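You operate a simulated robot arm through the tools that you are given. There is no shell and no other tool.

Carry out the task below with a simulated robot arm. There is one attempt and no reset: what you move stays moved.

## Task
Zero channel 2, then span it at 200 mV from the reference box.
Fine: zero at 0 mV; switch the box off after; leave the other channel's knobs.
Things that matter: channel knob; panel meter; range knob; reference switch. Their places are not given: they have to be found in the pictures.

It is judged by the outcome, as a careful person would: the job done as asked, and still so three seconds after it is handed in. It fails if anything else is knocked over, pushed out of place, dropped, spilled or broken.

## Robot
A 6-joint arm with a two-finger gripper, fixed in place. Base frame: the origin is on the floor under the middle of its stand, x ahead of it, y to its left, z up. Readings come in m, rad, newtons and seconds.
It reaches about 1.298 m from its shoulder. Its first joint turns from -2.601 to 2.601 rad. Payload 1.57 kg.
Tool frame: the origin (TCP) lies between the finger pads and is the grasp point; the fingertips stand 0.021 m ahead of it; z points along the fingers, y is the line along which they close. The gripper opens to 0.07 m; its body begins 0.05 m behind the TCP.
Orientation is that of the tool frame in the base frame, as a unit quaternion [x, y, z, w]. With the fingers straight down and closing along the base's y, the tool's x points along the base's -x, its y along +y and its z along -z.

## Interface
- The arm moves only by the tool send_rows. Its argument "increments" is a list of rows, each a list of 3 entries, a list of its own where there are three numbers: the shift along the tool's x, y, z in units of 20 mm (1.0 is 20 mm), then the turn, a rotation vector about the tool's x, y, z in units of 6 degrees (1.0 is 6 degrees), then the finger opening in m, from 0 to 0.07. In form: [[[dx, dy, dz], [rx, ry, rz], claw], ...]. A call has 1 to 20 rows; each row shifts and turns the commanded pose from where the row before left it, along the tool's axes as they then stand. A call with a number of a shift or a turn outside -1 to 1 is refused whole. A row lasts 0.2 s, in which the tool goes at most 0.05 m and 0.15 rad; a call with a longer step from one row to the next is refused whole, and so is a gripper value outside its range. Where a pose cannot be reached the arm comes as near as it can. A force on the tool above 40 N (or 10 N above the force at the start of the call, whichever is more), or a blocked arm, ends the call early, and 0.2 s more pass. Each finger travels about 0.1037 m/s and halts on what it meets, pressing with about 30 N; the grip force reading is that of the motor and also rises with nothing between the fingers. The clock runs only during rows and for 0.2 s after the last one: add rows that do not move to give the fingers time. The reply holds the time, the measured pose of the TCP, the force on the tool along the base axes, the opening and the grip force, in the units named above and with some noise, with the torque about the TCP (base axes, N m) and any sound that the robot's microphone picked up, and new pictures: "show" is both (left out), scene, wrist or none.
- Cameras (640 x 400 px; columns grow to the right, rows downward): "scene" is fixed at [0.3979, 0.5008, 1.5515]; the picture's right is [-0.36, -0.93, 0.00], its down [-0.69, 0.27, -0.68] and it looks along [0.63, -0.25, -0.74] (base axes); focal length 350 px, centre (320, 200). "wrist" rides on the gripper at [0.079, 0.004, -0.081] in the tool frame; the picture's right is [-0.05, 1.00, 0.00], its down [-0.67, -0.04, -0.74] and it looks along [-0.74, -0.04, 0.67] (tool axes); focal length 256 px, centre (320, 200).
- raise_lower(by): slides the trunk up (or, below 0, down) by that many m; the arm rides with it, the base frame stays. It gives what a move gives, with no picture.
- pixel_to_xyz(camera, pixels): for up to 12 pixels [column, row] of the newest picture of that camera ("zoom" is the newest enlarged one), the place [x, y, z] in the base frame of the surface seen there, good to about 0.003 m. The clock stands still meanwhile.
- close_up(camera, box): a new picture of the part [left, top, right, bottom] of that camera's present view, enlarged. The clock stands still meanwhile.
- sign_off(): hands the job in; it is judged then, once.

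Open the gripper and draw the arm clear of the work before you hand the job in, unless the task says otherwise.

The tools are called after "Request:" by a JSON object that holds its "method" and its "body". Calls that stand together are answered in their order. send_rows: Moves the arm, as the interface text tells. Its arguments: {"type":"object","properties":{"increments":{"type":"array"},"show":{"type":"string","enum":["both","scene","wrist","none"]}},"required":["increments"]} The other tools are called the same way: raise_lower (by) moves the trunk up or down; pixel_to_xyz (camera, pixels) gives the place of the surface under pixels of a picture; close_up (camera, box) takes an enlarged picture of a part of a camera's view; sign_off () hands the job in.

At the start:

```text
clock: 0.0
tcp_pos: [0.6609, 0.4124, 1.2605]
ee_rot: [0.0, 1.0, 0.0, 0.001]
wrist_force: [1.0, -0.7, -0.3]
wrist_torque: [-0.01, 0.01, 0.0]
width: 0.0701
gripper_force: 0.0
trunk travel left (down, up): [-0.943, 0.027]
```

scene: 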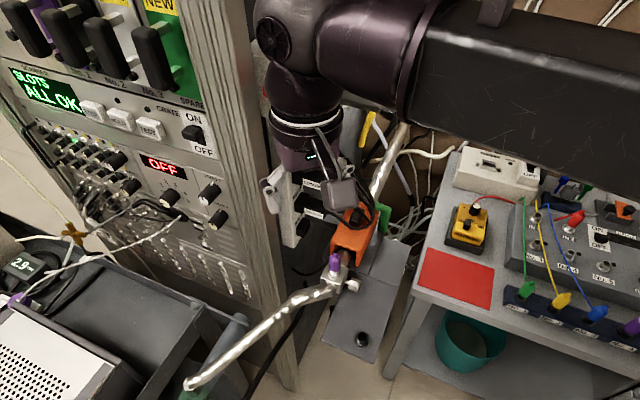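
wrist: 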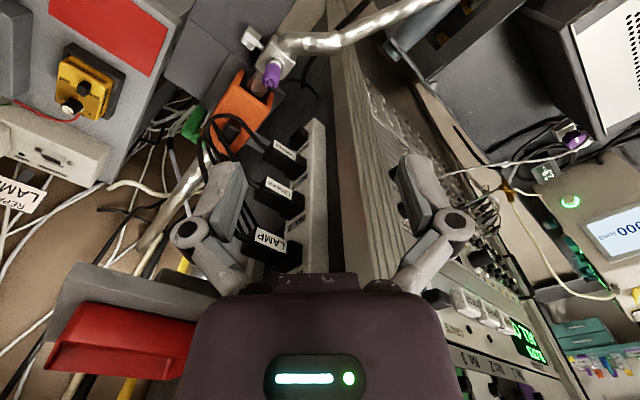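

The scene picture shows a rack at left with a display reading "OFF" near (162,167) and several knobs; I'll enlarge that part and others to find the channel knobs, meter, range knob, and reference switch.

Request:
{"method": "close_up", "body": {"camera": "scene", "box": [0, 60, 260, 260]}}

Request:
{"method": "close_up", "body": {"camera": "scene", "box": [400, 120, 640, 380]}}

Request:
{"method": "close_up", "body": {"camera": "wrist", "box": [440, 150, 640, 400]}}

```text
2.00 times, centred on (130, 160) of scene
```

zoom: 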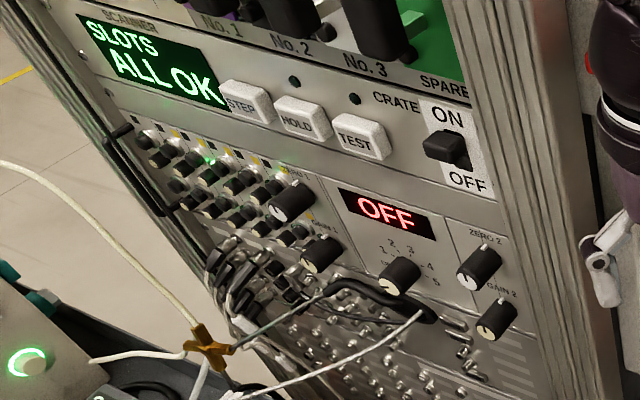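

```text
1.54 times, centred on (520, 250) of scene
```

zoom: 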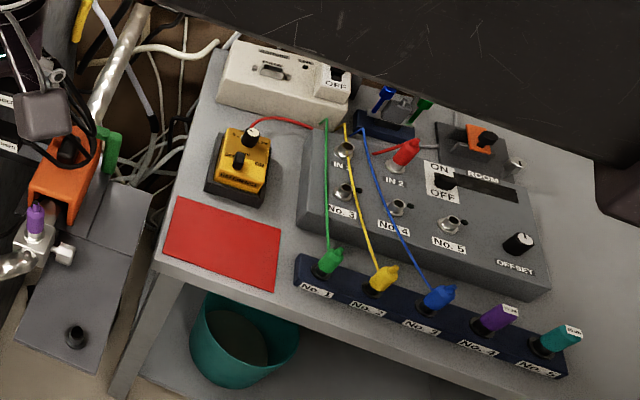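

```text
1.60 times, centred on (540, 275) of wrist
```

zoom: 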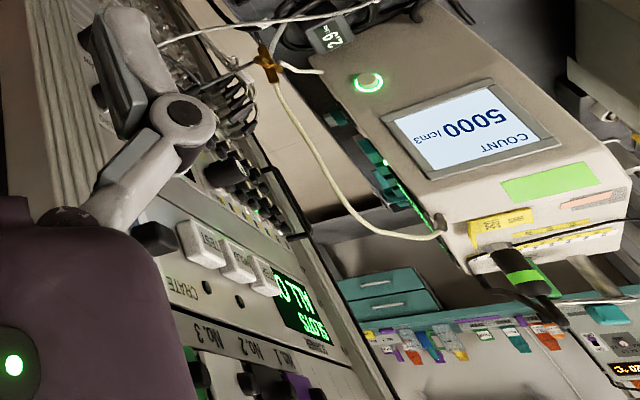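

The rack module holds ZERO 1/GAIN 1, a red meter "OFF" with a selector, and ZERO 2/GAIN 2; the yellow box at (467,225) may be the reference box. I enlarge each to read the labels.

Request:
{"method": "close_up", "body": {"camera": "scene", "box": [435, 190, 515, 260]}}

Request:
{"method": "close_up", "body": {"camera": "scene", "box": [130, 140, 220, 205]}}

Request:
{"method": "close_up", "body": {"camera": "scene", "box": [170, 160, 240, 240]}}

Request:
{"method": "close_up", "body": {"camera": "scene", "box": [500, 170, 640, 280]}}

Request:
{"method": "close_up", "body": {"camera": "scene", "box": [450, 140, 550, 200]}}

Request:
{"method": "close_up", "body": {"camera": "scene", "box": [60, 110, 160, 200]}}

```text
5.71 times, centred on (475, 225) of scene
```

zoom: 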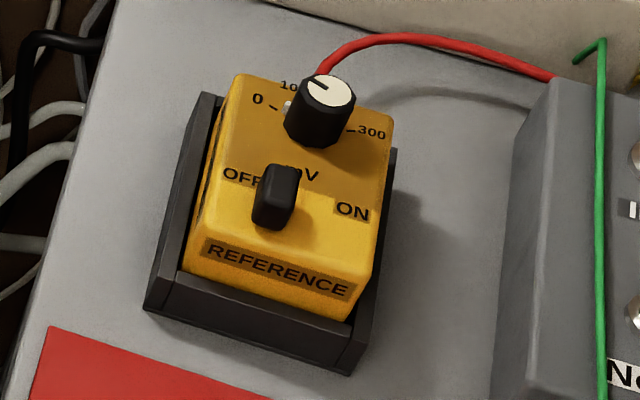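

```text
6.15 times, centred on (175, 172) of scene
```

zoom: 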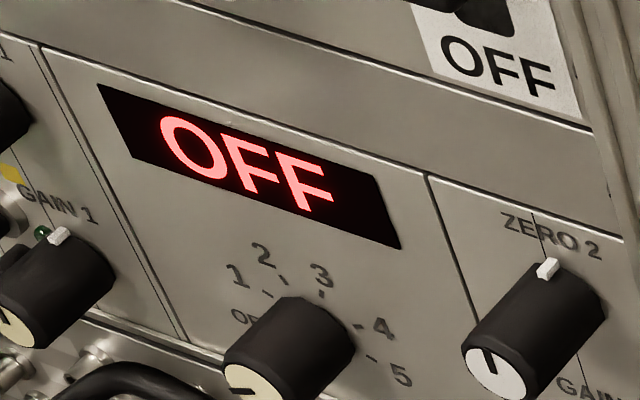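

```text
5.00 times, centred on (205, 200) of scene
```

zoom: 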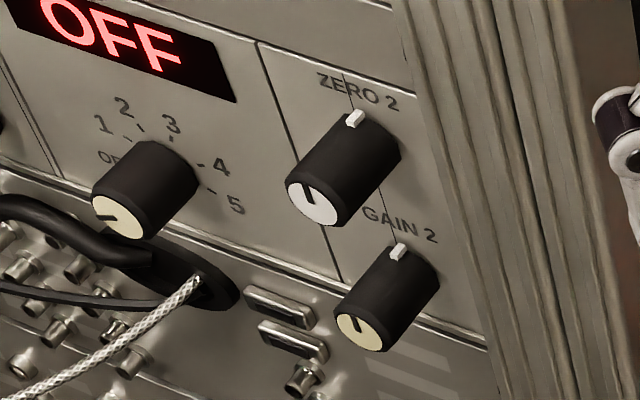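

```text
3.64 times, centred on (570, 225) of scene
```

zoom: 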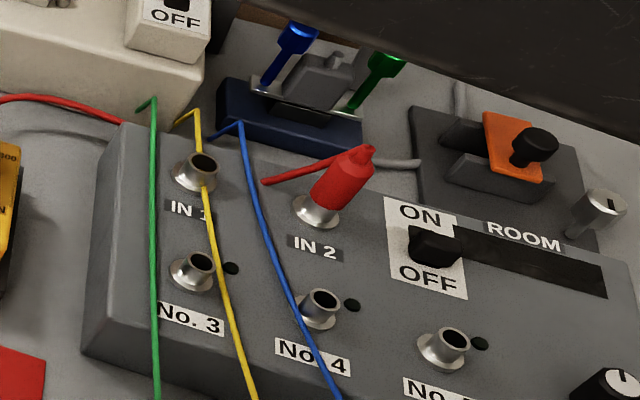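

```text
6.40 times, centred on (500, 170) of scene
```

zoom: 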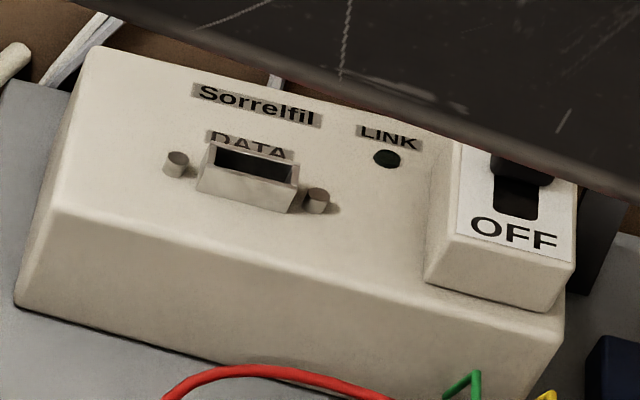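

```text
4.44 times, centred on (110, 155) of scene
```

zoom: 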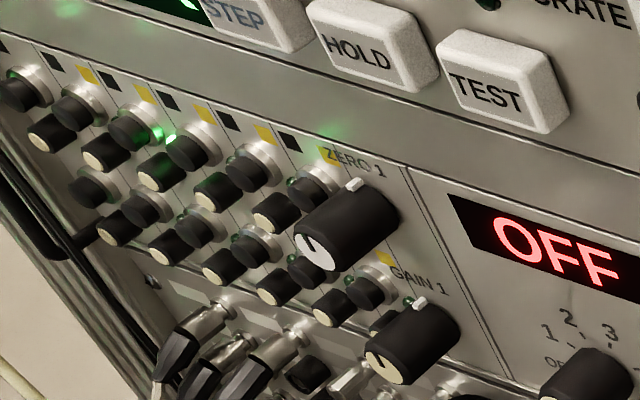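

The reference box (yellow: OFF/ON switch, 0/100/?/300 mV range knob) and the channel selector (OFF,1–5) under the red meter, with ZERO 2 and GAIN 2, are identified. I measure their places in the scene picture.

Request:
{"method": "pixel_to_xyz", "body": {"camera": "scene", "pixels": [[162, 168], [165, 202], [170, 197], [213, 198], [207, 197], [220, 218], [215, 217], [210, 180], [145, 160], [185, 185], [178, 205], [235, 230]]}}

Request:
{"method": "pixel_to_xyz", "body": {"camera": "scene", "pixels": [[475, 206], [476, 210], [469, 223], [468, 229], [465, 218], [485, 220], [455, 233], [492, 241], [463, 206], [500, 210], [440, 240], [450, 175]]}}

```text
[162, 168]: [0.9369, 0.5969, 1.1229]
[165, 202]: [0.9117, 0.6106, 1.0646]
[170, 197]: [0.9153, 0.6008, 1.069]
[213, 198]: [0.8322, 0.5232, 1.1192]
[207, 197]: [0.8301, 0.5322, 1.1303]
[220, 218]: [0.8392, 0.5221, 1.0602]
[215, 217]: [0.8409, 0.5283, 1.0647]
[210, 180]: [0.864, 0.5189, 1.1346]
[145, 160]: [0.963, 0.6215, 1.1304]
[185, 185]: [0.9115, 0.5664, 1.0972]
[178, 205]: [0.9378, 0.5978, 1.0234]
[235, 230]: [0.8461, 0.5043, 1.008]
```

```text
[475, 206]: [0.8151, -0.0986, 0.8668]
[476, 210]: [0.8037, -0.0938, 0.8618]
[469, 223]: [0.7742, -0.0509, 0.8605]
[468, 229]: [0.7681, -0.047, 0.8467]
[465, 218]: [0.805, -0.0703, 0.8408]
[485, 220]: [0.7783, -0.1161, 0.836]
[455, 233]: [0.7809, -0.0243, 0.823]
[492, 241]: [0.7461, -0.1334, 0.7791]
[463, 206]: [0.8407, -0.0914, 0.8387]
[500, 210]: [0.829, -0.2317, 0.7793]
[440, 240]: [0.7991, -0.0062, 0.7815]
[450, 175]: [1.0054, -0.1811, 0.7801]
```

The rack panel is vertical, facing about (-0.72, 0.69, 0), with ZERO 2 near (0.83,0.53,1.12) and the selector near (0.913,0.606,1.067). I measure the arm's own links at (300,110), (345,40), (600,60) to learn its posture before moving.

Request:
{"method": "pixel_to_xyz", "body": {"camera": "scene", "pixels": [[300, 110], [345, 40], [420, 50], [520, 60], [620, 60], [272, 40], [310, 150], [490, 5], [345, 195], [550, 130], [630, 150], [300, 20]]}}

Request:
{"method": "pixel_to_xyz", "body": {"camera": "scene", "pixels": [[30, 28], [150, 60], [195, 132], [250, 200], [215, 310], [350, 230], [340, 280], [40, 265], [150, 290], [60, 340], [240, 140], [225, 60]]}}

```text
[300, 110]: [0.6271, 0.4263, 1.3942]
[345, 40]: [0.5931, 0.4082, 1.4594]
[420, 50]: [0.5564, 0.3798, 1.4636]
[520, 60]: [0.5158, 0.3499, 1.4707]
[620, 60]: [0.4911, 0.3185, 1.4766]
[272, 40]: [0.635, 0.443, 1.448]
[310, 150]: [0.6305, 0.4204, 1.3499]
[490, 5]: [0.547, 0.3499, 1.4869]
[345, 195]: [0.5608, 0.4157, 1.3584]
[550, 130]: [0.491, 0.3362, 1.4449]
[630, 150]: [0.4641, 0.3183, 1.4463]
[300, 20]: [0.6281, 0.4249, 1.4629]
```

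```text
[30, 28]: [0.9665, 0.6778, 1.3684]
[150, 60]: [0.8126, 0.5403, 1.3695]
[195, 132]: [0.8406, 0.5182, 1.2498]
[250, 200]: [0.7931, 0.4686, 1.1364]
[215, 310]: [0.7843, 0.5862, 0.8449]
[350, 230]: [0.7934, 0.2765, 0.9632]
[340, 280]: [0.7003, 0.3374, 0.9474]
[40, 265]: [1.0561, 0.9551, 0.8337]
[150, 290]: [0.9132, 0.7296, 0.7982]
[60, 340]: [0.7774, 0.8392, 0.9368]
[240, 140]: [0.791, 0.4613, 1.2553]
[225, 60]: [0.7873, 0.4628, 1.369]
```

The forearm runs level at z≈1.45 and the space left of the rack front is clear above z≈1.0. I turn the tool: first yaw 46°, then roll about tool x by 90° so the fingers face the panel.

Request:
{"method": "send_rows", "body": {"increments": [[[0, 0, 0], [0, 0, -0.96], 0.07], [[0, 0, 0], [0, 0, -0.96], 0.07], [[0, 0, 0], [0, 0, -0.96], 0.07], [[0, 0, 0], [0, 0, -0.96], 0.07], [[0, 0, 0], [0, 0, -0.96], 0.07], [[0, 0, 0], [0, 0, -0.96], 0.07], [[0, 0, 0], [0, 0, -0.96], 0.07], [[0, 0, 0], [0, 0, -0.96], 0.07]], "show": "both"}}

```text
clock: 1.8
tcp_pos: [0.6611, 0.4117, 1.2622]
ee_rot: [-0.392, 0.92, 0.0, 0.0]
wrist_force: [0.2, -0.2, 0.1]
wrist_torque: [-0.01, 0.02, 0.0]
width: 0.0701
gripper_force: 0.0
trunk travel left (down, up): [-0.943, 0.027]
```

scene: 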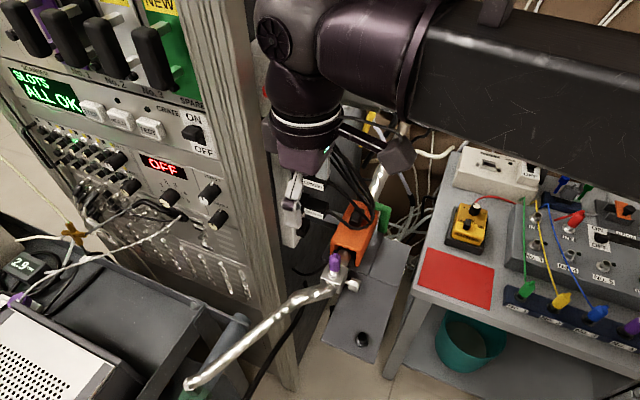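
wrist: 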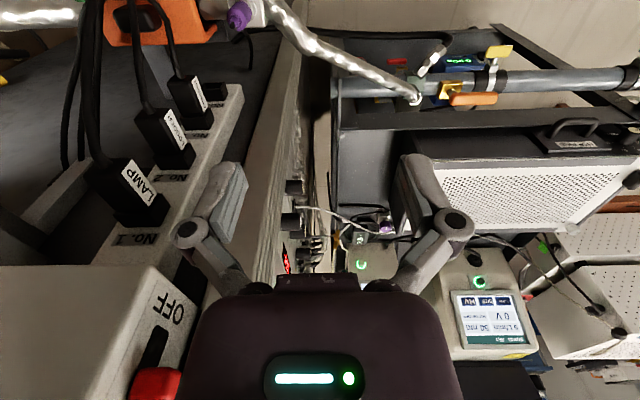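

The yaw is right: the wrist picture shows the panel edge-on and parallel to the picture's vertical. Next I shift out from the panel (tool +y) and along it (tool -x), staying at z 1.26.

Request:
{"method": "send_rows", "body": {"increments": [[[0, 1, 0], [0, 0, 0], 0.07], [[0, 1, 0], [0, 0, 0], 0.07], [[0, 1, 0], [0, 0, 0], 0.07], [[0, 1, 0], [0, 0, 0], 0.07], [[0, 1, 0], [0, 0, 0], 0.07], [[-1, 0.1, 0], [0, 0, 0], 0.07], [[-1, 0.1, 0], [0, 0, 0], 0.07], [[-1, 0.1, 0], [0, 0, 0], 0.07], [[-1, 0.1, 0], [0, 0, 0], 0.07], [[-1, 0, 0], [0, 0, 0], 0.07], [[-1, 0, 0], [0, 0, 0], 0.07], [[-1, 0, 0], [0, 0, 0], 0.07], [[-1, 0, 0], [0, 0, 0], 0.07]], "show": "both"}}

```text
clock: 4.6
tcp_pos: [0.6958, 0.6013, 1.2604]
ee_rot: [-0.392, 0.92, 0.001, 0.0]
wrist_force: [-0.3, -0.3, 0.4]
wrist_torque: [0.0, -0.01, -0.02]
width: 0.07
gripper_force: 0.1
trunk travel left (down, up): [-0.943, 0.027]
```

scene: 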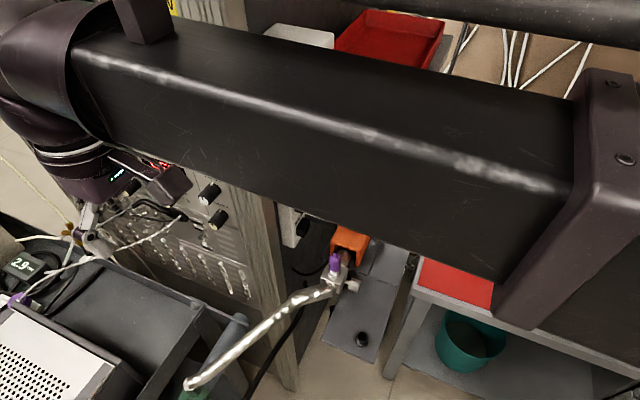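
wrist: 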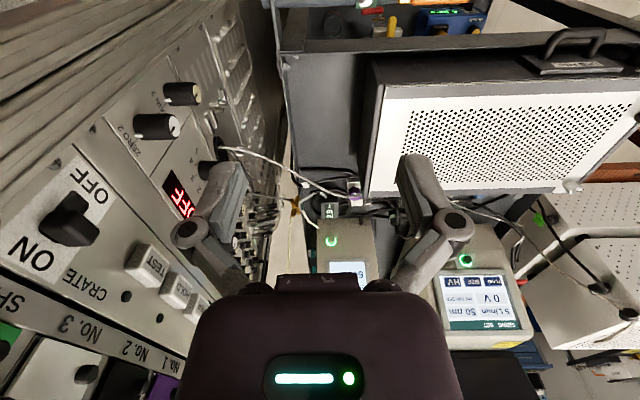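

The tool now hangs in front of the panel about 0.17 m off. I roll about tool x by +90° so the fingers point at the panel.

Request:
{"method": "send_rows", "body": {"increments": [[[0, 0, 0], [1, 0, 0], 0.07], [[0, 0, 0], [1, 0, 0], 0.07], [[0, 0, 0], [1, 0, 0], 0.07], [[0, 0, 0], [1, 0, 0], 0.07], [[0, 0, 0], [1, 0, 0], 0.07], [[0, 0, 0], [1, 0, 0], 0.07], [[0, 0, 0], [1, 0, 0], 0.07], [[0, 0, 0], [1, 0, 0], 0.07], [[0, 0, 0], [1, 0, 0], 0.07], [[0, 0, 0], [1, 0, 0], 0.07], [[0, 0, 0], [1, 0, 0], 0.07], [[0, 0, 0], [1, 0, 0], 0.07], [[0, 0, 0], [1, 0, 0], 0.07], [[0, 0, 0], [1, 0, 0], 0.07], [[0, 0, 0], [1, 0, 0], 0.07]], "show": "both"}}

```text
clock: 7.8
tcp_pos: [0.6941, 0.6033, 1.4477]
ee_rot: [0.277, -0.651, 0.651, -0.276]
wrist_force: [0.1, 0.4, -0.1]
wrist_torque: [0.01, -0.01, 0.03]
width: 0.0701
gripper_force: 0.1
out of reach, approached as far as the arm can: row 2, 3, 4, 5, 6, 7, 8, 9, 10, 11, 12, 13, 14, 15
trunk travel left (down, up): [-0.943, 0.027]
```

scene: 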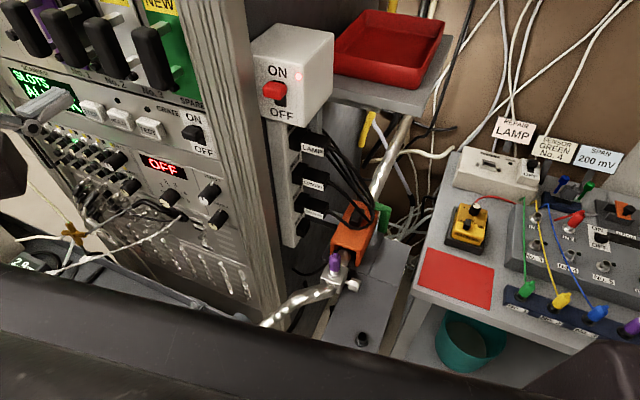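
wrist: 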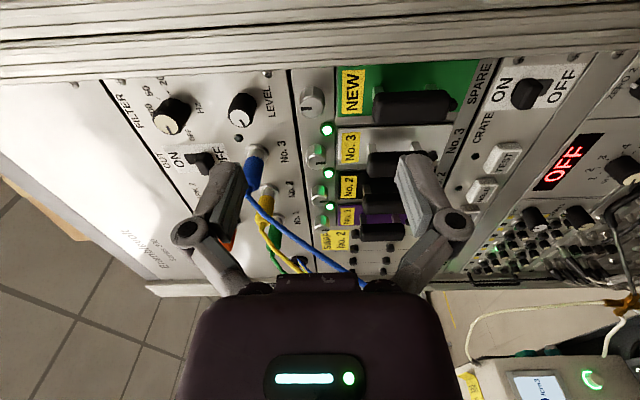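

The pose was out of reach at that height, so the arm ended at z≈1.45 with the right orientation; a note "SPAN 200 mV" is seen at (598,158). I'll lower the trunk 0.2 m first and check clearances.

Request:
{"method": "raise_lower", "body": {"by": -0.2}}

Request:
{"method": "send_rows", "body": {"increments": [[[0, 0, 0], [0, 0, 0], 0.07]], "show": "both"}}

```text
clock: 10.0
tcp_pos: [0.6946, 0.6026, 1.2465]
ee_rot: [-0.277, 0.651, -0.65, 0.276]
wrist_force: [0.3, 0.6, -0.1]
wrist_torque: [0.0, 0.01, 0.01]
width: 0.0699
gripper_force: 0.0
trunk travel left (down, up): [-0.743, 0.227]
```

```text
clock: 10.4
tcp_pos: [0.6941, 0.6026, 1.2483]
ee_rot: [-0.278, 0.651, -0.65, 0.276]
wrist_force: [-0.3, 1.0, -0.8]
wrist_torque: [0.02, 0.0, 0.01]
width: 0.0703
gripper_force: 0.1
trunk travel left (down, up): [-0.743, 0.227]
```

scene: 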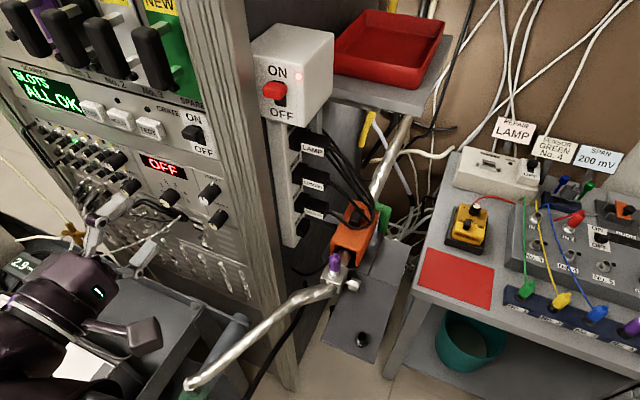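
wrist: 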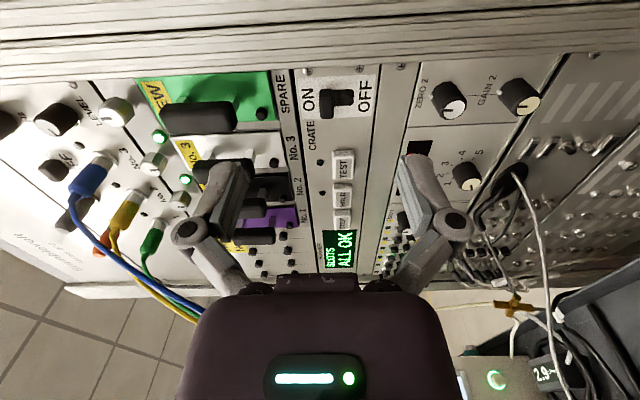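

The tool is now at z 1.248 and the gripper doesn't block the meter in the scene view. I measure the hose at (190,385)–(300,300), the cables near the panel, and cart tops to be sure of clearance before lowering more.

Request:
{"method": "pixel_to_xyz", "body": {"camera": "scene", "pixels": [[190, 384], [240, 345], [290, 305], [175, 225], [183, 215], [72, 232], [215, 340], [160, 205], [145, 290], [10, 262], [140, 208], [125, 200]]}}

Request:
{"method": "pixel_to_xyz", "body": {"camera": "wrist", "pixels": [[452, 108], [447, 98], [527, 100], [518, 92], [470, 184], [463, 172], [400, 90], [580, 90], [490, 150], [418, 148], [520, 180], [545, 250]]}}

```text
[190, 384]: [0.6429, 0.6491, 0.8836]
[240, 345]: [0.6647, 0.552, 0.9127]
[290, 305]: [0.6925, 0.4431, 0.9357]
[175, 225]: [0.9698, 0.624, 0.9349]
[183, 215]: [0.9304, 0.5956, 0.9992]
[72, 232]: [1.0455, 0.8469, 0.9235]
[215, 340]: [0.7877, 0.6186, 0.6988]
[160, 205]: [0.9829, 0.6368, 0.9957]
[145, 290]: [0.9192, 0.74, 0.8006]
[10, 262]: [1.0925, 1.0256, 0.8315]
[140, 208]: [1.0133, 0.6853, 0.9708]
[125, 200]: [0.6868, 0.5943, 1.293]
```

```text
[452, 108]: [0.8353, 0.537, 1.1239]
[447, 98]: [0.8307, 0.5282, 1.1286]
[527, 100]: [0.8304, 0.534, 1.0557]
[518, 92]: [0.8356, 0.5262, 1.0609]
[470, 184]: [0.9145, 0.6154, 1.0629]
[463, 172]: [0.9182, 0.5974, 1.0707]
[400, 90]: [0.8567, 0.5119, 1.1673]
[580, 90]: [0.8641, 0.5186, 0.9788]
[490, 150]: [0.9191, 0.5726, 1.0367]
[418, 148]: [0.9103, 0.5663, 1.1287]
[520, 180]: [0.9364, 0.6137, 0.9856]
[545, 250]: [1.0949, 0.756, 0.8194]
```

Clearances are fine (hose top ≈0.91–0.94). I zoom in on the wrist picture for the knob faces to get their centres, pointers and sizes.

Request:
{"method": "close_up", "body": {"camera": "wrist", "box": [390, 50, 570, 210]}}

```text
2.50 times, centred on (480, 130) of wrist
```

zoom: 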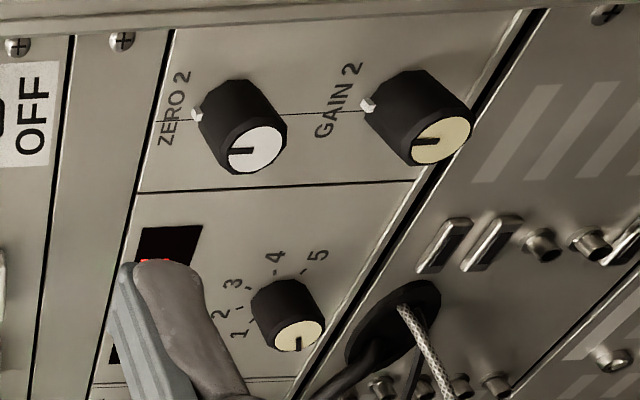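

The knob faces are clear: ZERO 2 at zoom (257,150), GAIN 2 at (440,138), channel at (298,335). I measure faces, edges and bases.

Request:
{"method": "pixel_to_xyz", "body": {"camera": "zoom", "pixels": [[257, 152], [232, 152], [282, 150], [257, 170], [440, 140], [415, 142], [465, 136], [298, 335], [277, 337], [320, 333], [395, 290], [425, 300]]}}

Request:
{"method": "pixel_to_xyz", "body": {"camera": "zoom", "pixels": [[197, 116], [368, 105], [215, 100], [385, 90], [262, 300], [290, 283], [340, 300], [240, 345], [150, 150], [330, 170], [410, 170], [500, 40]]}}

```text
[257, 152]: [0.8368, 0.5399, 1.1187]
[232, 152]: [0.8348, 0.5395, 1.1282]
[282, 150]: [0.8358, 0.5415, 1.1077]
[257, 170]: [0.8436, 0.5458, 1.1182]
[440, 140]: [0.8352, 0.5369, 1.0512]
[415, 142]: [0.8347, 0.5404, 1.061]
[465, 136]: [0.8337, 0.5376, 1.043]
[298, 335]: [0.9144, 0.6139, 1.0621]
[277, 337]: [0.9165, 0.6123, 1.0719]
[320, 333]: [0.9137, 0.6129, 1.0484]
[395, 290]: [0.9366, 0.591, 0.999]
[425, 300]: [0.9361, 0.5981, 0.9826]
```

```text
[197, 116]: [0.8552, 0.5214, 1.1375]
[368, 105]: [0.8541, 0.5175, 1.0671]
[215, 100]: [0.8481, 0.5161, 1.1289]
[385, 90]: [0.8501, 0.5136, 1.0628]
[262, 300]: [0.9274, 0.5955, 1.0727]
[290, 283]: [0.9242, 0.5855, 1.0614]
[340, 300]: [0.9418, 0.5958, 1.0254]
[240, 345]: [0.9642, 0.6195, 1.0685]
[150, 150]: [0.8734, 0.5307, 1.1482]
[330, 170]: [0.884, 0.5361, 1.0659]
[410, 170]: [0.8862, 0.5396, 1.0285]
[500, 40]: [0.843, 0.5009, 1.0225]
```

Knob diameters come out ~24 mm, sticking out ~35 mm. I now measure the label ticks round the channel selector (zoom labels 1..5) to know the detent angles.

Request:
{"method": "pixel_to_xyz", "body": {"camera": "zoom", "pixels": [[240, 334], [222, 313], [232, 285], [275, 258], [318, 255], [252, 322], [240, 305], [250, 289], [275, 273], [303, 271]]}}

Request:
{"method": "close_up", "body": {"camera": "scene", "box": [140, 170, 204, 210]}}

Request:
{"method": "close_up", "body": {"camera": "wrist", "box": [435, 145, 515, 195]}}

```text
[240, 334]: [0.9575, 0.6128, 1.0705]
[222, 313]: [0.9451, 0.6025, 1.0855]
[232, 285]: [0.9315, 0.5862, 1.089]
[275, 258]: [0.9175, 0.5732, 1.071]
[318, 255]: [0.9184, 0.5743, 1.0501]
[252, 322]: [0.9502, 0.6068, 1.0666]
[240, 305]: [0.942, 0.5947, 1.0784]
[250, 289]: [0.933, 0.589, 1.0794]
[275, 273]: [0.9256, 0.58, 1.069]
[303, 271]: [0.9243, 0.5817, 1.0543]
```

```text
10.00 times, centred on (172, 190) of scene
```

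zoom: 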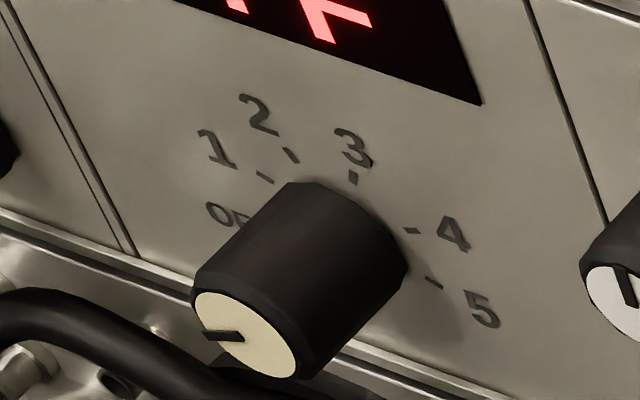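

```text
8.00 times, centred on (475, 170) of wrist
```

zoom: 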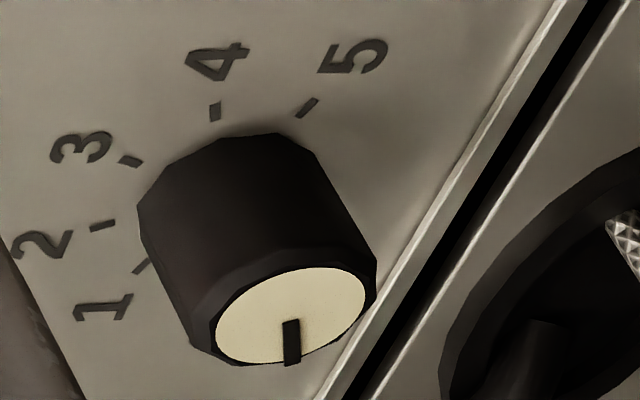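

Labels sit at about ±22.5/67.5/112.5°, so OFF→2 is a 90° clockwise turn. Before lowering, I measure the arm's wrist parts at (40,320), (20,380), (130,340) and the cart beneath at (170,370).

Request:
{"method": "pixel_to_xyz", "body": {"camera": "scene", "pixels": [[40, 320], [15, 380], [100, 385], [130, 338], [90, 290], [170, 375], [20, 265], [170, 300], [230, 325], [60, 345], [95, 240], [130, 365]]}}

Request:
{"method": "pixel_to_xyz", "body": {"camera": "wrist", "pixels": [[515, 305], [495, 380], [545, 375], [560, 395], [620, 300], [600, 380], [470, 385], [475, 310]]}}

```text
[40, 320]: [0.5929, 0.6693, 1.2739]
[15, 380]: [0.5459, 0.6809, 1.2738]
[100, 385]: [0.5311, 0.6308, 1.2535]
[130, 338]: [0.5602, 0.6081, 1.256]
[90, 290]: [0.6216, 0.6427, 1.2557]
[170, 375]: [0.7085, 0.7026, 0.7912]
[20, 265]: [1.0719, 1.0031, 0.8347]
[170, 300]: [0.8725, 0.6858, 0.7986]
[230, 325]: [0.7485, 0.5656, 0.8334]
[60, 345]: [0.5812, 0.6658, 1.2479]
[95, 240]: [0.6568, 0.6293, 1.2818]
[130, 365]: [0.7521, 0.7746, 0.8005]
```

```text
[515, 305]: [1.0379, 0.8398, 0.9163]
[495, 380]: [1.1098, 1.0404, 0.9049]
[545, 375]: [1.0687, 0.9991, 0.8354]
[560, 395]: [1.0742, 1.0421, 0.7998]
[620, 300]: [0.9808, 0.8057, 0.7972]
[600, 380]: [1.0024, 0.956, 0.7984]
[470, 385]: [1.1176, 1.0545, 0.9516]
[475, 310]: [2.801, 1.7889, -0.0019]
```

All cart items top out at ≈0.95, so lowering to TCP z≈1.06 is clear. I lower the trunk 0.187 m.

Request:
{"method": "raise_lower", "body": {"by": -0.187}}

Request:
{"method": "send_rows", "body": {"increments": [[[-1, 0, 0], [0, 0, 0], 0.055], [[-1, 0, 0], [0, 0, 0], 0.055], [[-1, 0, 0], [0, 0, 0], 0.055], [[-1, 0, 0], [0, 0, 0], 0.055]], "show": "both"}}

```text
clock: 12.4
tcp_pos: [0.6937, 0.6023, 1.061]
ee_rot: [-0.278, 0.652, -0.65, 0.276]
wrist_force: [-0.4, 1.0, 0.7]
wrist_torque: [-0.02, 0.02, -0.01]
width: 0.07
gripper_force: 0.1
trunk travel left (down, up): [-0.556, 0.414]
```

```text
clock: 13.4
tcp_pos: [0.7496, 0.6605, 1.0593]
ee_rot: [-0.278, 0.652, -0.65, 0.276]
wrist_force: [-1.1, -0.5, 0.2]
wrist_torque: [-0.01, -0.02, -0.01]
width: 0.0549
gripper_force: 0.0
trunk travel left (down, up): [-0.556, 0.414]
```

scene: 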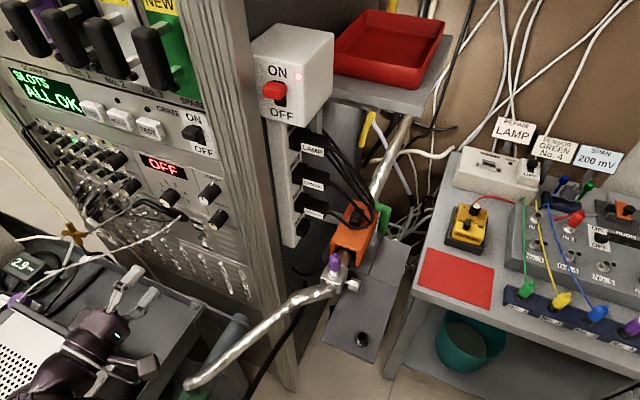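
wrist: 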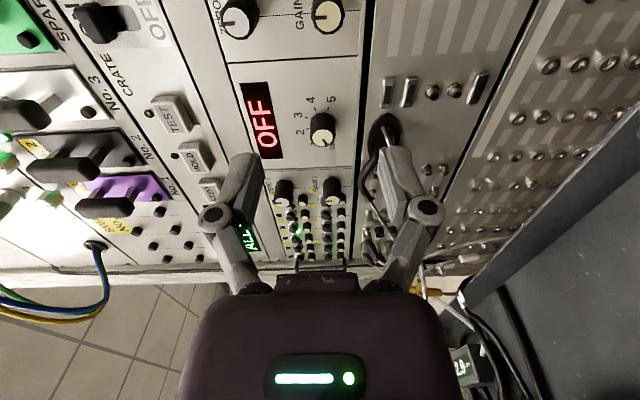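

The knob face is now at wrist (322,130) and the gripper is clear of cables. I zoom there to refine the selector's centre.

Request:
{"method": "close_up", "body": {"camera": "wrist", "box": [270, 80, 390, 170]}}

```text
4.44 times, centred on (330, 125) of wrist
```

zoom: 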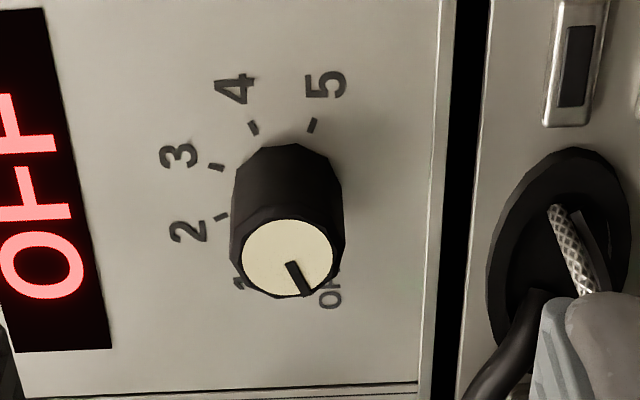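

Request:
{"method": "pixel_to_xyz", "body": {"camera": "zoom", "pixels": [[288, 256], [250, 257], [327, 256], [288, 225], [288, 288], [222, 217], [216, 166], [254, 127], [312, 125], [180, 260], [400, 250], [560, 170]]}}

```text
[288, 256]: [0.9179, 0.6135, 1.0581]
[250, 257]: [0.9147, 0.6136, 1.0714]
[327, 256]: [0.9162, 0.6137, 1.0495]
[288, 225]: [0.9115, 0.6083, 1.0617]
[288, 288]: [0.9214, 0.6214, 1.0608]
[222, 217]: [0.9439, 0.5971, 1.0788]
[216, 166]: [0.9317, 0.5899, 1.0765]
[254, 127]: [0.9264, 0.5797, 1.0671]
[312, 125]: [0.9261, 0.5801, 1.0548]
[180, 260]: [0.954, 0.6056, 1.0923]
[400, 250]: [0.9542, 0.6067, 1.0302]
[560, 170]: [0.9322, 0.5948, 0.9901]
```

To pin the panel's exact facing angle I sample flat panel spots across the wrist picture.

Request:
{"method": "pixel_to_xyz", "body": {"camera": "wrist", "pixels": [[270, 45], [290, 55], [345, 45], [240, 50], [225, 75], [235, 140], [255, 165], [345, 160], [340, 90], [180, 75], [430, 60], [480, 30]]}}

Request:
{"method": "pixel_to_xyz", "body": {"camera": "wrist", "pixels": [[280, 165], [300, 160], [350, 150], [290, 100], [350, 110], [315, 60], [265, 70], [240, 60], [330, 70], [300, 80], [355, 60], [230, 165]]}}

```text
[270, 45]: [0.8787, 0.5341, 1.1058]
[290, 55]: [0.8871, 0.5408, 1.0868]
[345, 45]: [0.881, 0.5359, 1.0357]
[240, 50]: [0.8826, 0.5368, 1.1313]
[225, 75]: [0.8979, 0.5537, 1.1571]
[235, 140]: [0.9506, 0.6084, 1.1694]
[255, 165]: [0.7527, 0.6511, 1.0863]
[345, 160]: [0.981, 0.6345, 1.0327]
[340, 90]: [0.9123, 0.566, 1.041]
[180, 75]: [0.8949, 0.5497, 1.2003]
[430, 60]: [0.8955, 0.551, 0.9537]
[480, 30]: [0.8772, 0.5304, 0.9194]
```

```text
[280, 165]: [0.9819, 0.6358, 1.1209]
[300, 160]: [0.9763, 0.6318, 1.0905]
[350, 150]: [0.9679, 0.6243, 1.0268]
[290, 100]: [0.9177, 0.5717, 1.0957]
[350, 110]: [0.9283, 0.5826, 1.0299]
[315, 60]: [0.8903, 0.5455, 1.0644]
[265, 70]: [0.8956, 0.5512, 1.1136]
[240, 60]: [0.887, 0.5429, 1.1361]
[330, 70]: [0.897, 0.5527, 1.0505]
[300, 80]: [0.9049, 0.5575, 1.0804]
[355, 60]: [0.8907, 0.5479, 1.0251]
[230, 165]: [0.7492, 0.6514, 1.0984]
```

The panel plane fits x−y=0.345 (exactly 45°), selector centre (0.9163,0.6141,1.060). I trim my yaw by 1.1°, move in front of the knob, and pre-roll −45° with fingers at 0.045.

Request:
{"method": "send_rows", "body": {"increments": [[[0, 0, 0], [0, 0.183, 0], 0.045], [[-0.851, -0.01, 1.02], [0, 0, 0], 0.045], [[-0.851, -0.01, 1.02], [0, 0, 0], 0.045], [[-0.851, -0.01, 1.02], [0, 0, 0], 0.045], [[-0.851, -0.01, 1.0], [0, 0, 0], 0.045], [[-0.851, -0.01, 1.0], [0, 0, 0], 0.045], [[0, 0, 0], [0, 0, -0.9375], 0.045], [[0, 0, 0], [0, 0, -0.9375], 0.045], [[0, 0, 0], [0, 0, -0.9375], 0.045], [[0, 0, 0], [0, 0, -0.9375], 0.045], [[0, 0, 0], [0, 0, -0.9375], 0.045], [[0, 0, 0], [0, 0, -0.9375], 0.045], [[0, 0, 0], [0, 0, -0.9375], 0.045], [[0, 0, 0], [0, 0, -0.9375], 0.045]], "show": "both"}}

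```text
refused: 1.02 is not a number from -1 to 1
```

The call was refused because 1.02 exceeds 1; I resend with the depth shift held to 1.0.

Request:
{"method": "send_rows", "body": {"increments": [[[0, 0, 0], [0, 0.183, 0], 0.045], [[-0.851, -0.01, 1.0], [0, 0, 0], 0.045], [[-0.851, -0.01, 1.0], [0, 0, 0], 0.045], [[-0.851, -0.01, 1.0], [0, 0, 0], 0.045], [[-0.851, -0.01, 1.0], [0, 0, 0], 0.045], [[-0.851, -0.01, 1.0], [0, 0, 0], 0.045], [[0, 0, 0], [0, 0, -0.9375], 0.045], [[0, 0, 0], [0, 0, -0.9375], 0.045], [[0, 0, 0], [0, 0, -0.9375], 0.045], [[0, 0, 0], [0, 0, -0.9375], 0.045], [[0, 0, 0], [0, 0, -0.9375], 0.045], [[0, 0, 0], [0, 0, -0.9375], 0.045], [[0, 0, 0], [0, 0, -0.9375], 0.045], [[0, 0, 0], [0, 0, -0.9375], 0.045]], "show": "both"}}

```text
clock: 16.4
tcp_pos: [0.8799, 0.6496, 1.06]
ee_rot: [0.501, -0.5, 0.707, -0.001]
wrist_force: [-0.5, -0.5, -0.1]
wrist_torque: [0.0, -0.01, 0.02]
width: 0.0451
gripper_force: 0.1
trunk travel left (down, up): [-0.556, 0.414]
```

scene: 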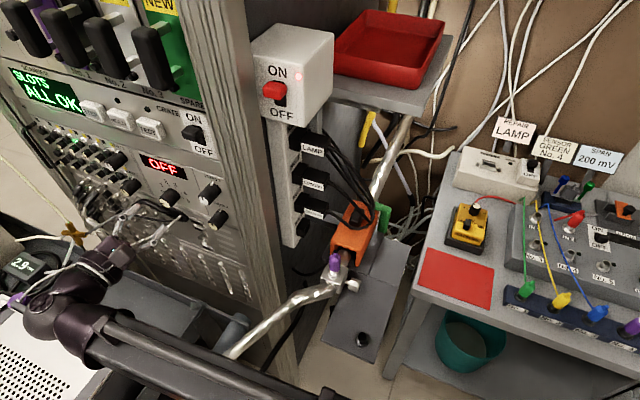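
wrist: 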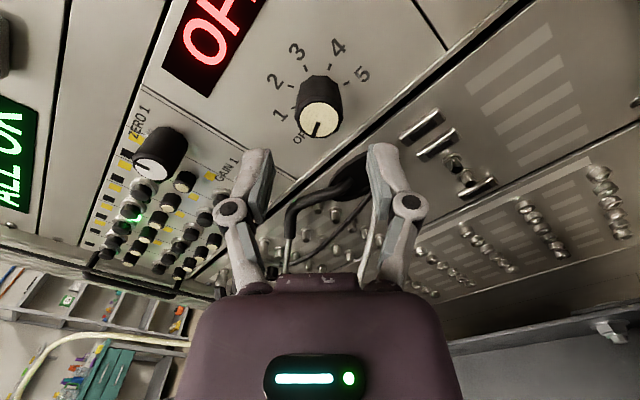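

The white cable appears near the gripper at (60,270) in the scene view; I zoom to see whether it touches the arm.

Request:
{"method": "close_up", "body": {"camera": "scene", "box": [0, 190, 200, 330]}}

Request:
{"method": "close_up", "body": {"camera": "wrist", "box": [220, 130, 440, 280]}}

```text
2.86 times, centred on (100, 260) of scene
```

zoom: 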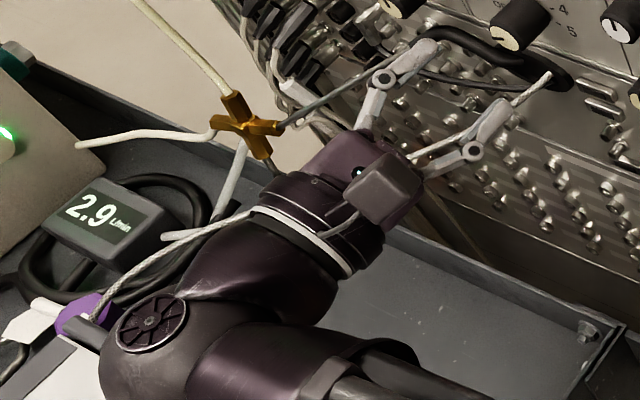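

```text
2.67 times, centred on (330, 205) of wrist
```

zoom: 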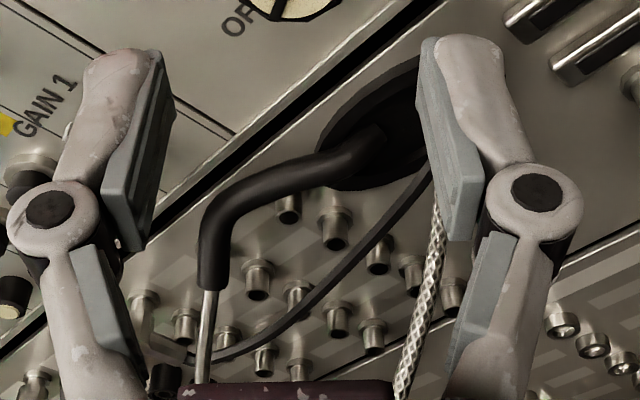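

I measure the braided cable along its run, on both sides of the gripper, to see if it passes below or through where the arm is.

Request:
{"method": "pixel_to_xyz", "body": {"camera": "scene", "pixels": [[40.5, 282.7], [26.5, 295], [68.5, 267.7], [152.5, 235.5], [170, 223], [138.5, 243], [60, 272], [178, 217], [92, 252], [75, 265], [20, 300], [50, 274]]}}

Request:
{"method": "pixel_to_xyz", "body": {"camera": "wrist", "pixels": [[371.3, 223.7], [361.9, 268.7], [375, 200], [367, 245]]}}

```text
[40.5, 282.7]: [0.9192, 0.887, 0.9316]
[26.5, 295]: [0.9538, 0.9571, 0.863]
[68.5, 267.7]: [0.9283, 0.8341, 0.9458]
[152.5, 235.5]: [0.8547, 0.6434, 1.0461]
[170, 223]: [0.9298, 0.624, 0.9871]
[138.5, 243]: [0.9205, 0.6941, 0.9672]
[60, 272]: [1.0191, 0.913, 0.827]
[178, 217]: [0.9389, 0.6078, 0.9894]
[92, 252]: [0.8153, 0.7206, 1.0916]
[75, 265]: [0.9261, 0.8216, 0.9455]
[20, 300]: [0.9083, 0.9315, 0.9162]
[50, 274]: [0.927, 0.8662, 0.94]
```

```text
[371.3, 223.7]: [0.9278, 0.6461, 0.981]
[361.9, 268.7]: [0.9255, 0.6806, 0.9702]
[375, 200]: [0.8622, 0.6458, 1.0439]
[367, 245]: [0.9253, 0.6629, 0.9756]
```

The cable runs well below and left of the gripper (z≈0.97–0.98), so no contact. The knob face sits centred at wrist (320,118); I advance 54 mm so the fingers straddle it.

Request:
{"method": "send_rows", "body": {"increments": [[[0, 0, 0.7], [0, 0, 0], 0.045], [[0, 0, 0.7], [0, 0, 0], 0.045], [[0, 0, 0.7], [0, 0, 0], 0.045], [[0, 0, 0.6], [0, 0, 0], 0.045]], "show": "both"}}

```text
clock: 17.4
tcp_pos: [0.9185, 0.6109, 1.0601]
ee_rot: [0.501, -0.501, 0.706, 0.0]
wrist_force: [-0.8, -0.5, 0.0]
wrist_torque: [-0.04, 0.06, -0.01]
width: 0.045
gripper_force: 0.1
trunk travel left (down, up): [-0.556, 0.414]
```

scene: 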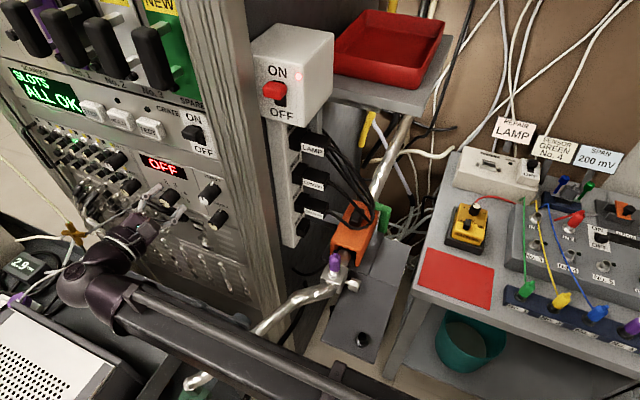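
wrist: 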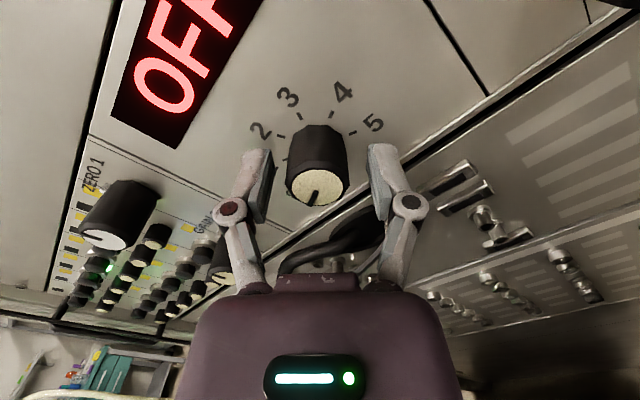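

The fingers straddle the selector cleanly. I close on it and hold, checking the grip before turning.

Request:
{"method": "send_rows", "body": {"increments": [[[0, 0, 0], [0, 0, 0], 0.02], [[0, 0, 0], [0, 0, 0], 0.015], [[0, 0, 0], [0, 0, 0], 0.015]], "show": "wrist"}}

```text
clock: 18.2
tcp_pos: [0.9185, 0.6109, 1.0618]
ee_rot: [0.501, -0.499, 0.707, -0.001]
wrist_force: [7.1, 8.1, 11.2]
wrist_torque: [-0.14, -0.16, 0.28]
width: 0.0276
gripper_force: 32.0
trunk travel left (down, up): [-0.556, 0.414]
```

wrist: 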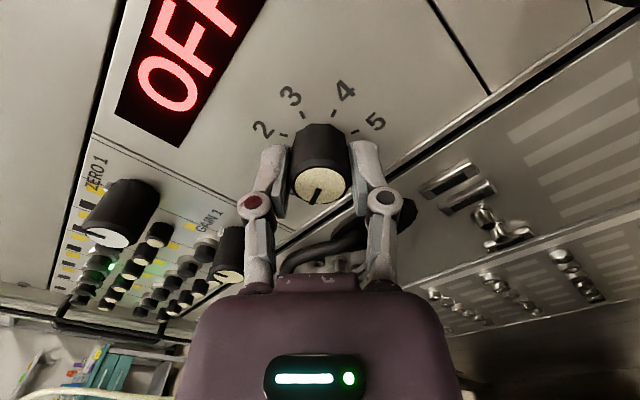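

Gripped at 27.6 mm with a ~15 N side force toward up-left, so I nudge 1 mm that way (tool −y) and begin turning clockwise 30°.

Request:
{"method": "send_rows", "body": {"increments": [[[0, -0.05, 0], [0, 0, 0], 0.015], [[0, 0, 0], [0, 0, 1], 0.015], [[0, 0, 0], [0, 0, 1], 0.015], [[0, 0, 0], [0, 0, 1], 0.015], [[0, 0, 0], [0, 0, 1], 0.015], [[0, 0, 0], [0, 0, 1], 0.015]], "show": "both"}}

```text
clock: 19.6
tcp_pos: [0.9198, 0.6109, 1.0602]
ee_rot: [0.353, -0.613, 0.683, -0.183]
wrist_force: [9.9, 7.3, 13.6]
wrist_torque: [-0.14, -0.14, 0.29]
width: 0.0277
gripper_force: 32.3
trunk travel left (down, up): [-0.556, 0.414]
```

scene: 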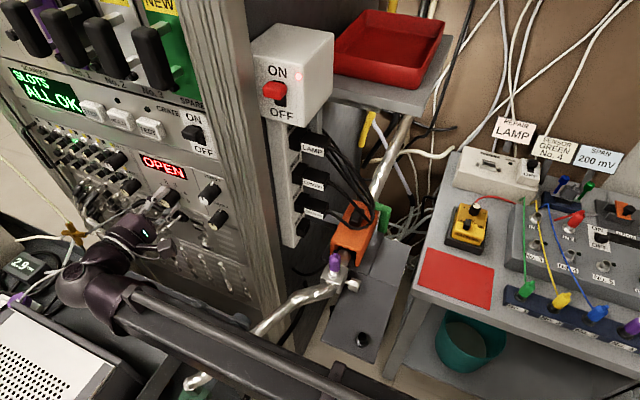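
wrist: 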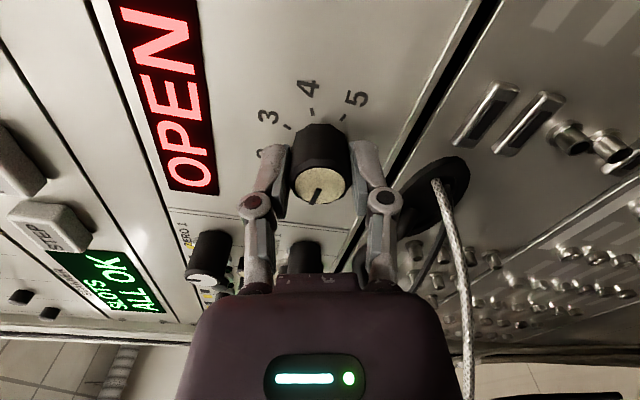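

The meter changed to "OPEN" (position 1), so the knob turns with the gripper. I continue clockwise 60° to reach position 2.

Request:
{"method": "send_rows", "body": {"increments": [[[0, 0, 0], [0, 0, 1], 0.015], [[0, 0, 0], [0, 0, 1], 0.015], [[0, 0, 0], [0, 0, 1], 0.015], [[0, 0, 0], [0, 0, 1], 0.015], [[0, 0, 0], [0, 0, 1], 0.015], [[0, 0, 0], [0, 0, 1], 0.015], [[0, 0, 0], [0, 0, 1], 0.015]], "show": "both"}}

```text
clock: 21.2
tcp_pos: [0.9191, 0.6122, 1.0594]
ee_rot: [-0.11, 0.698, -0.571, 0.417]
wrist_force: [4.6, 11.5, 13.2]
wrist_torque: [0.04, 0.07, -0.12]
width: 0.0278
gripper_force: 32.3
trunk travel left (down, up): [-0.556, 0.414]
```

scene: 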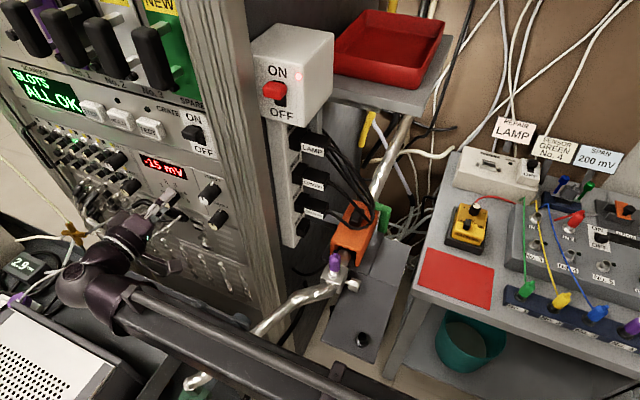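
wrist: 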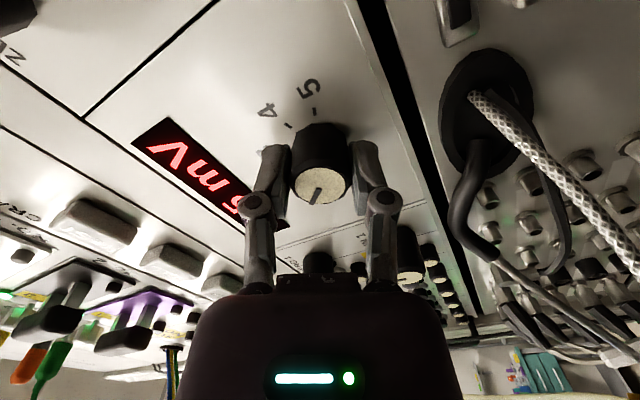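

The meter now shows a mV value (channel 2 active). I turn the remaining 18° to centre it on the detent and read the meter.

Request:
{"method": "send_rows", "body": {"increments": [[[0, 0, 0], [0, 0, 1], 0.015], [[0, 0, 0], [0, 0, 1], 0.015], [[0, 0, 0], [0, 0, 1], 0.015]], "show": "none"}}

Request:
{"method": "close_up", "body": {"camera": "scene", "box": [130, 140, 220, 205]}}

```text
clock: 22.0
tcp_pos: [0.9186, 0.6123, 1.0619]
ee_rot: [0.001, 0.707, -0.5, 0.501]
wrist_force: [3.3, 4.9, 9.6]
wrist_torque: [-0.47, -0.48, 0.86]
width: 0.0279
gripper_force: 32.2
trunk travel left (down, up): [-0.556, 0.414]
```

```text
6.15 times, centred on (175, 172) of scene
```

zoom: 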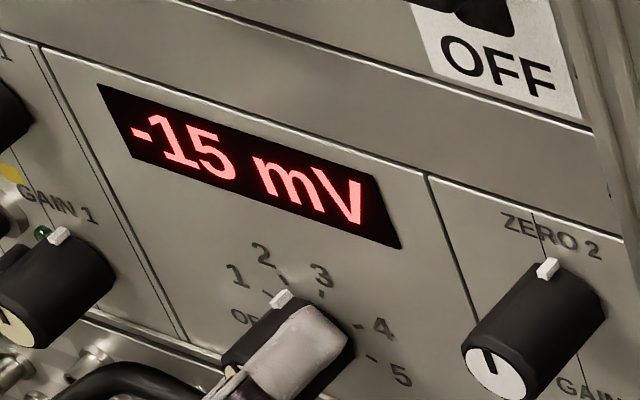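

The meter reads −15 mV on channel 2. I release the selector and back away 80 mm.

Request:
{"method": "send_rows", "body": {"increments": [[[0, 0, 0], [0, 0, 0], 0.045], [[0, 0, 0], [0, 0, 0], 0.045], [[0, 0, -1], [0, 0, 0], 0.045], [[0, 0, -1], [0, 0, 0], 0.045], [[0, 0, -1], [0, 0, 0], 0.045], [[0, 0, -1], [0, 0, 0], 0.045]], "show": "both"}}

Request:
{"method": "close_up", "body": {"camera": "scene", "box": [130, 140, 220, 205]}}

```text
clock: 23.4
tcp_pos: [0.8625, 0.6661, 1.061]
ee_rot: [0.001, 0.707, -0.5, 0.5]
wrist_force: [0.4, -0.6, 0.0]
wrist_torque: [0.01, 0.04, 0.0]
width: 0.045
gripper_force: 0.0
trunk travel left (down, up): [-0.556, 0.414]
```

scene: 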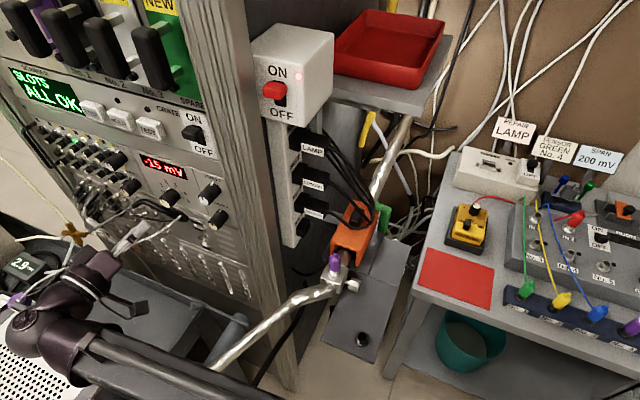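
wrist: 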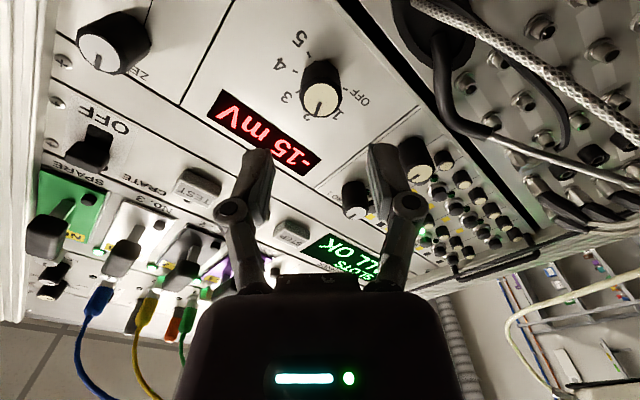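

```text
6.15 times, centred on (175, 172) of scene
```

zoom: 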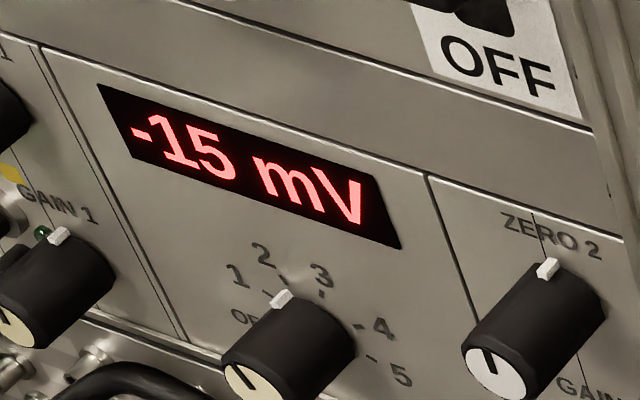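

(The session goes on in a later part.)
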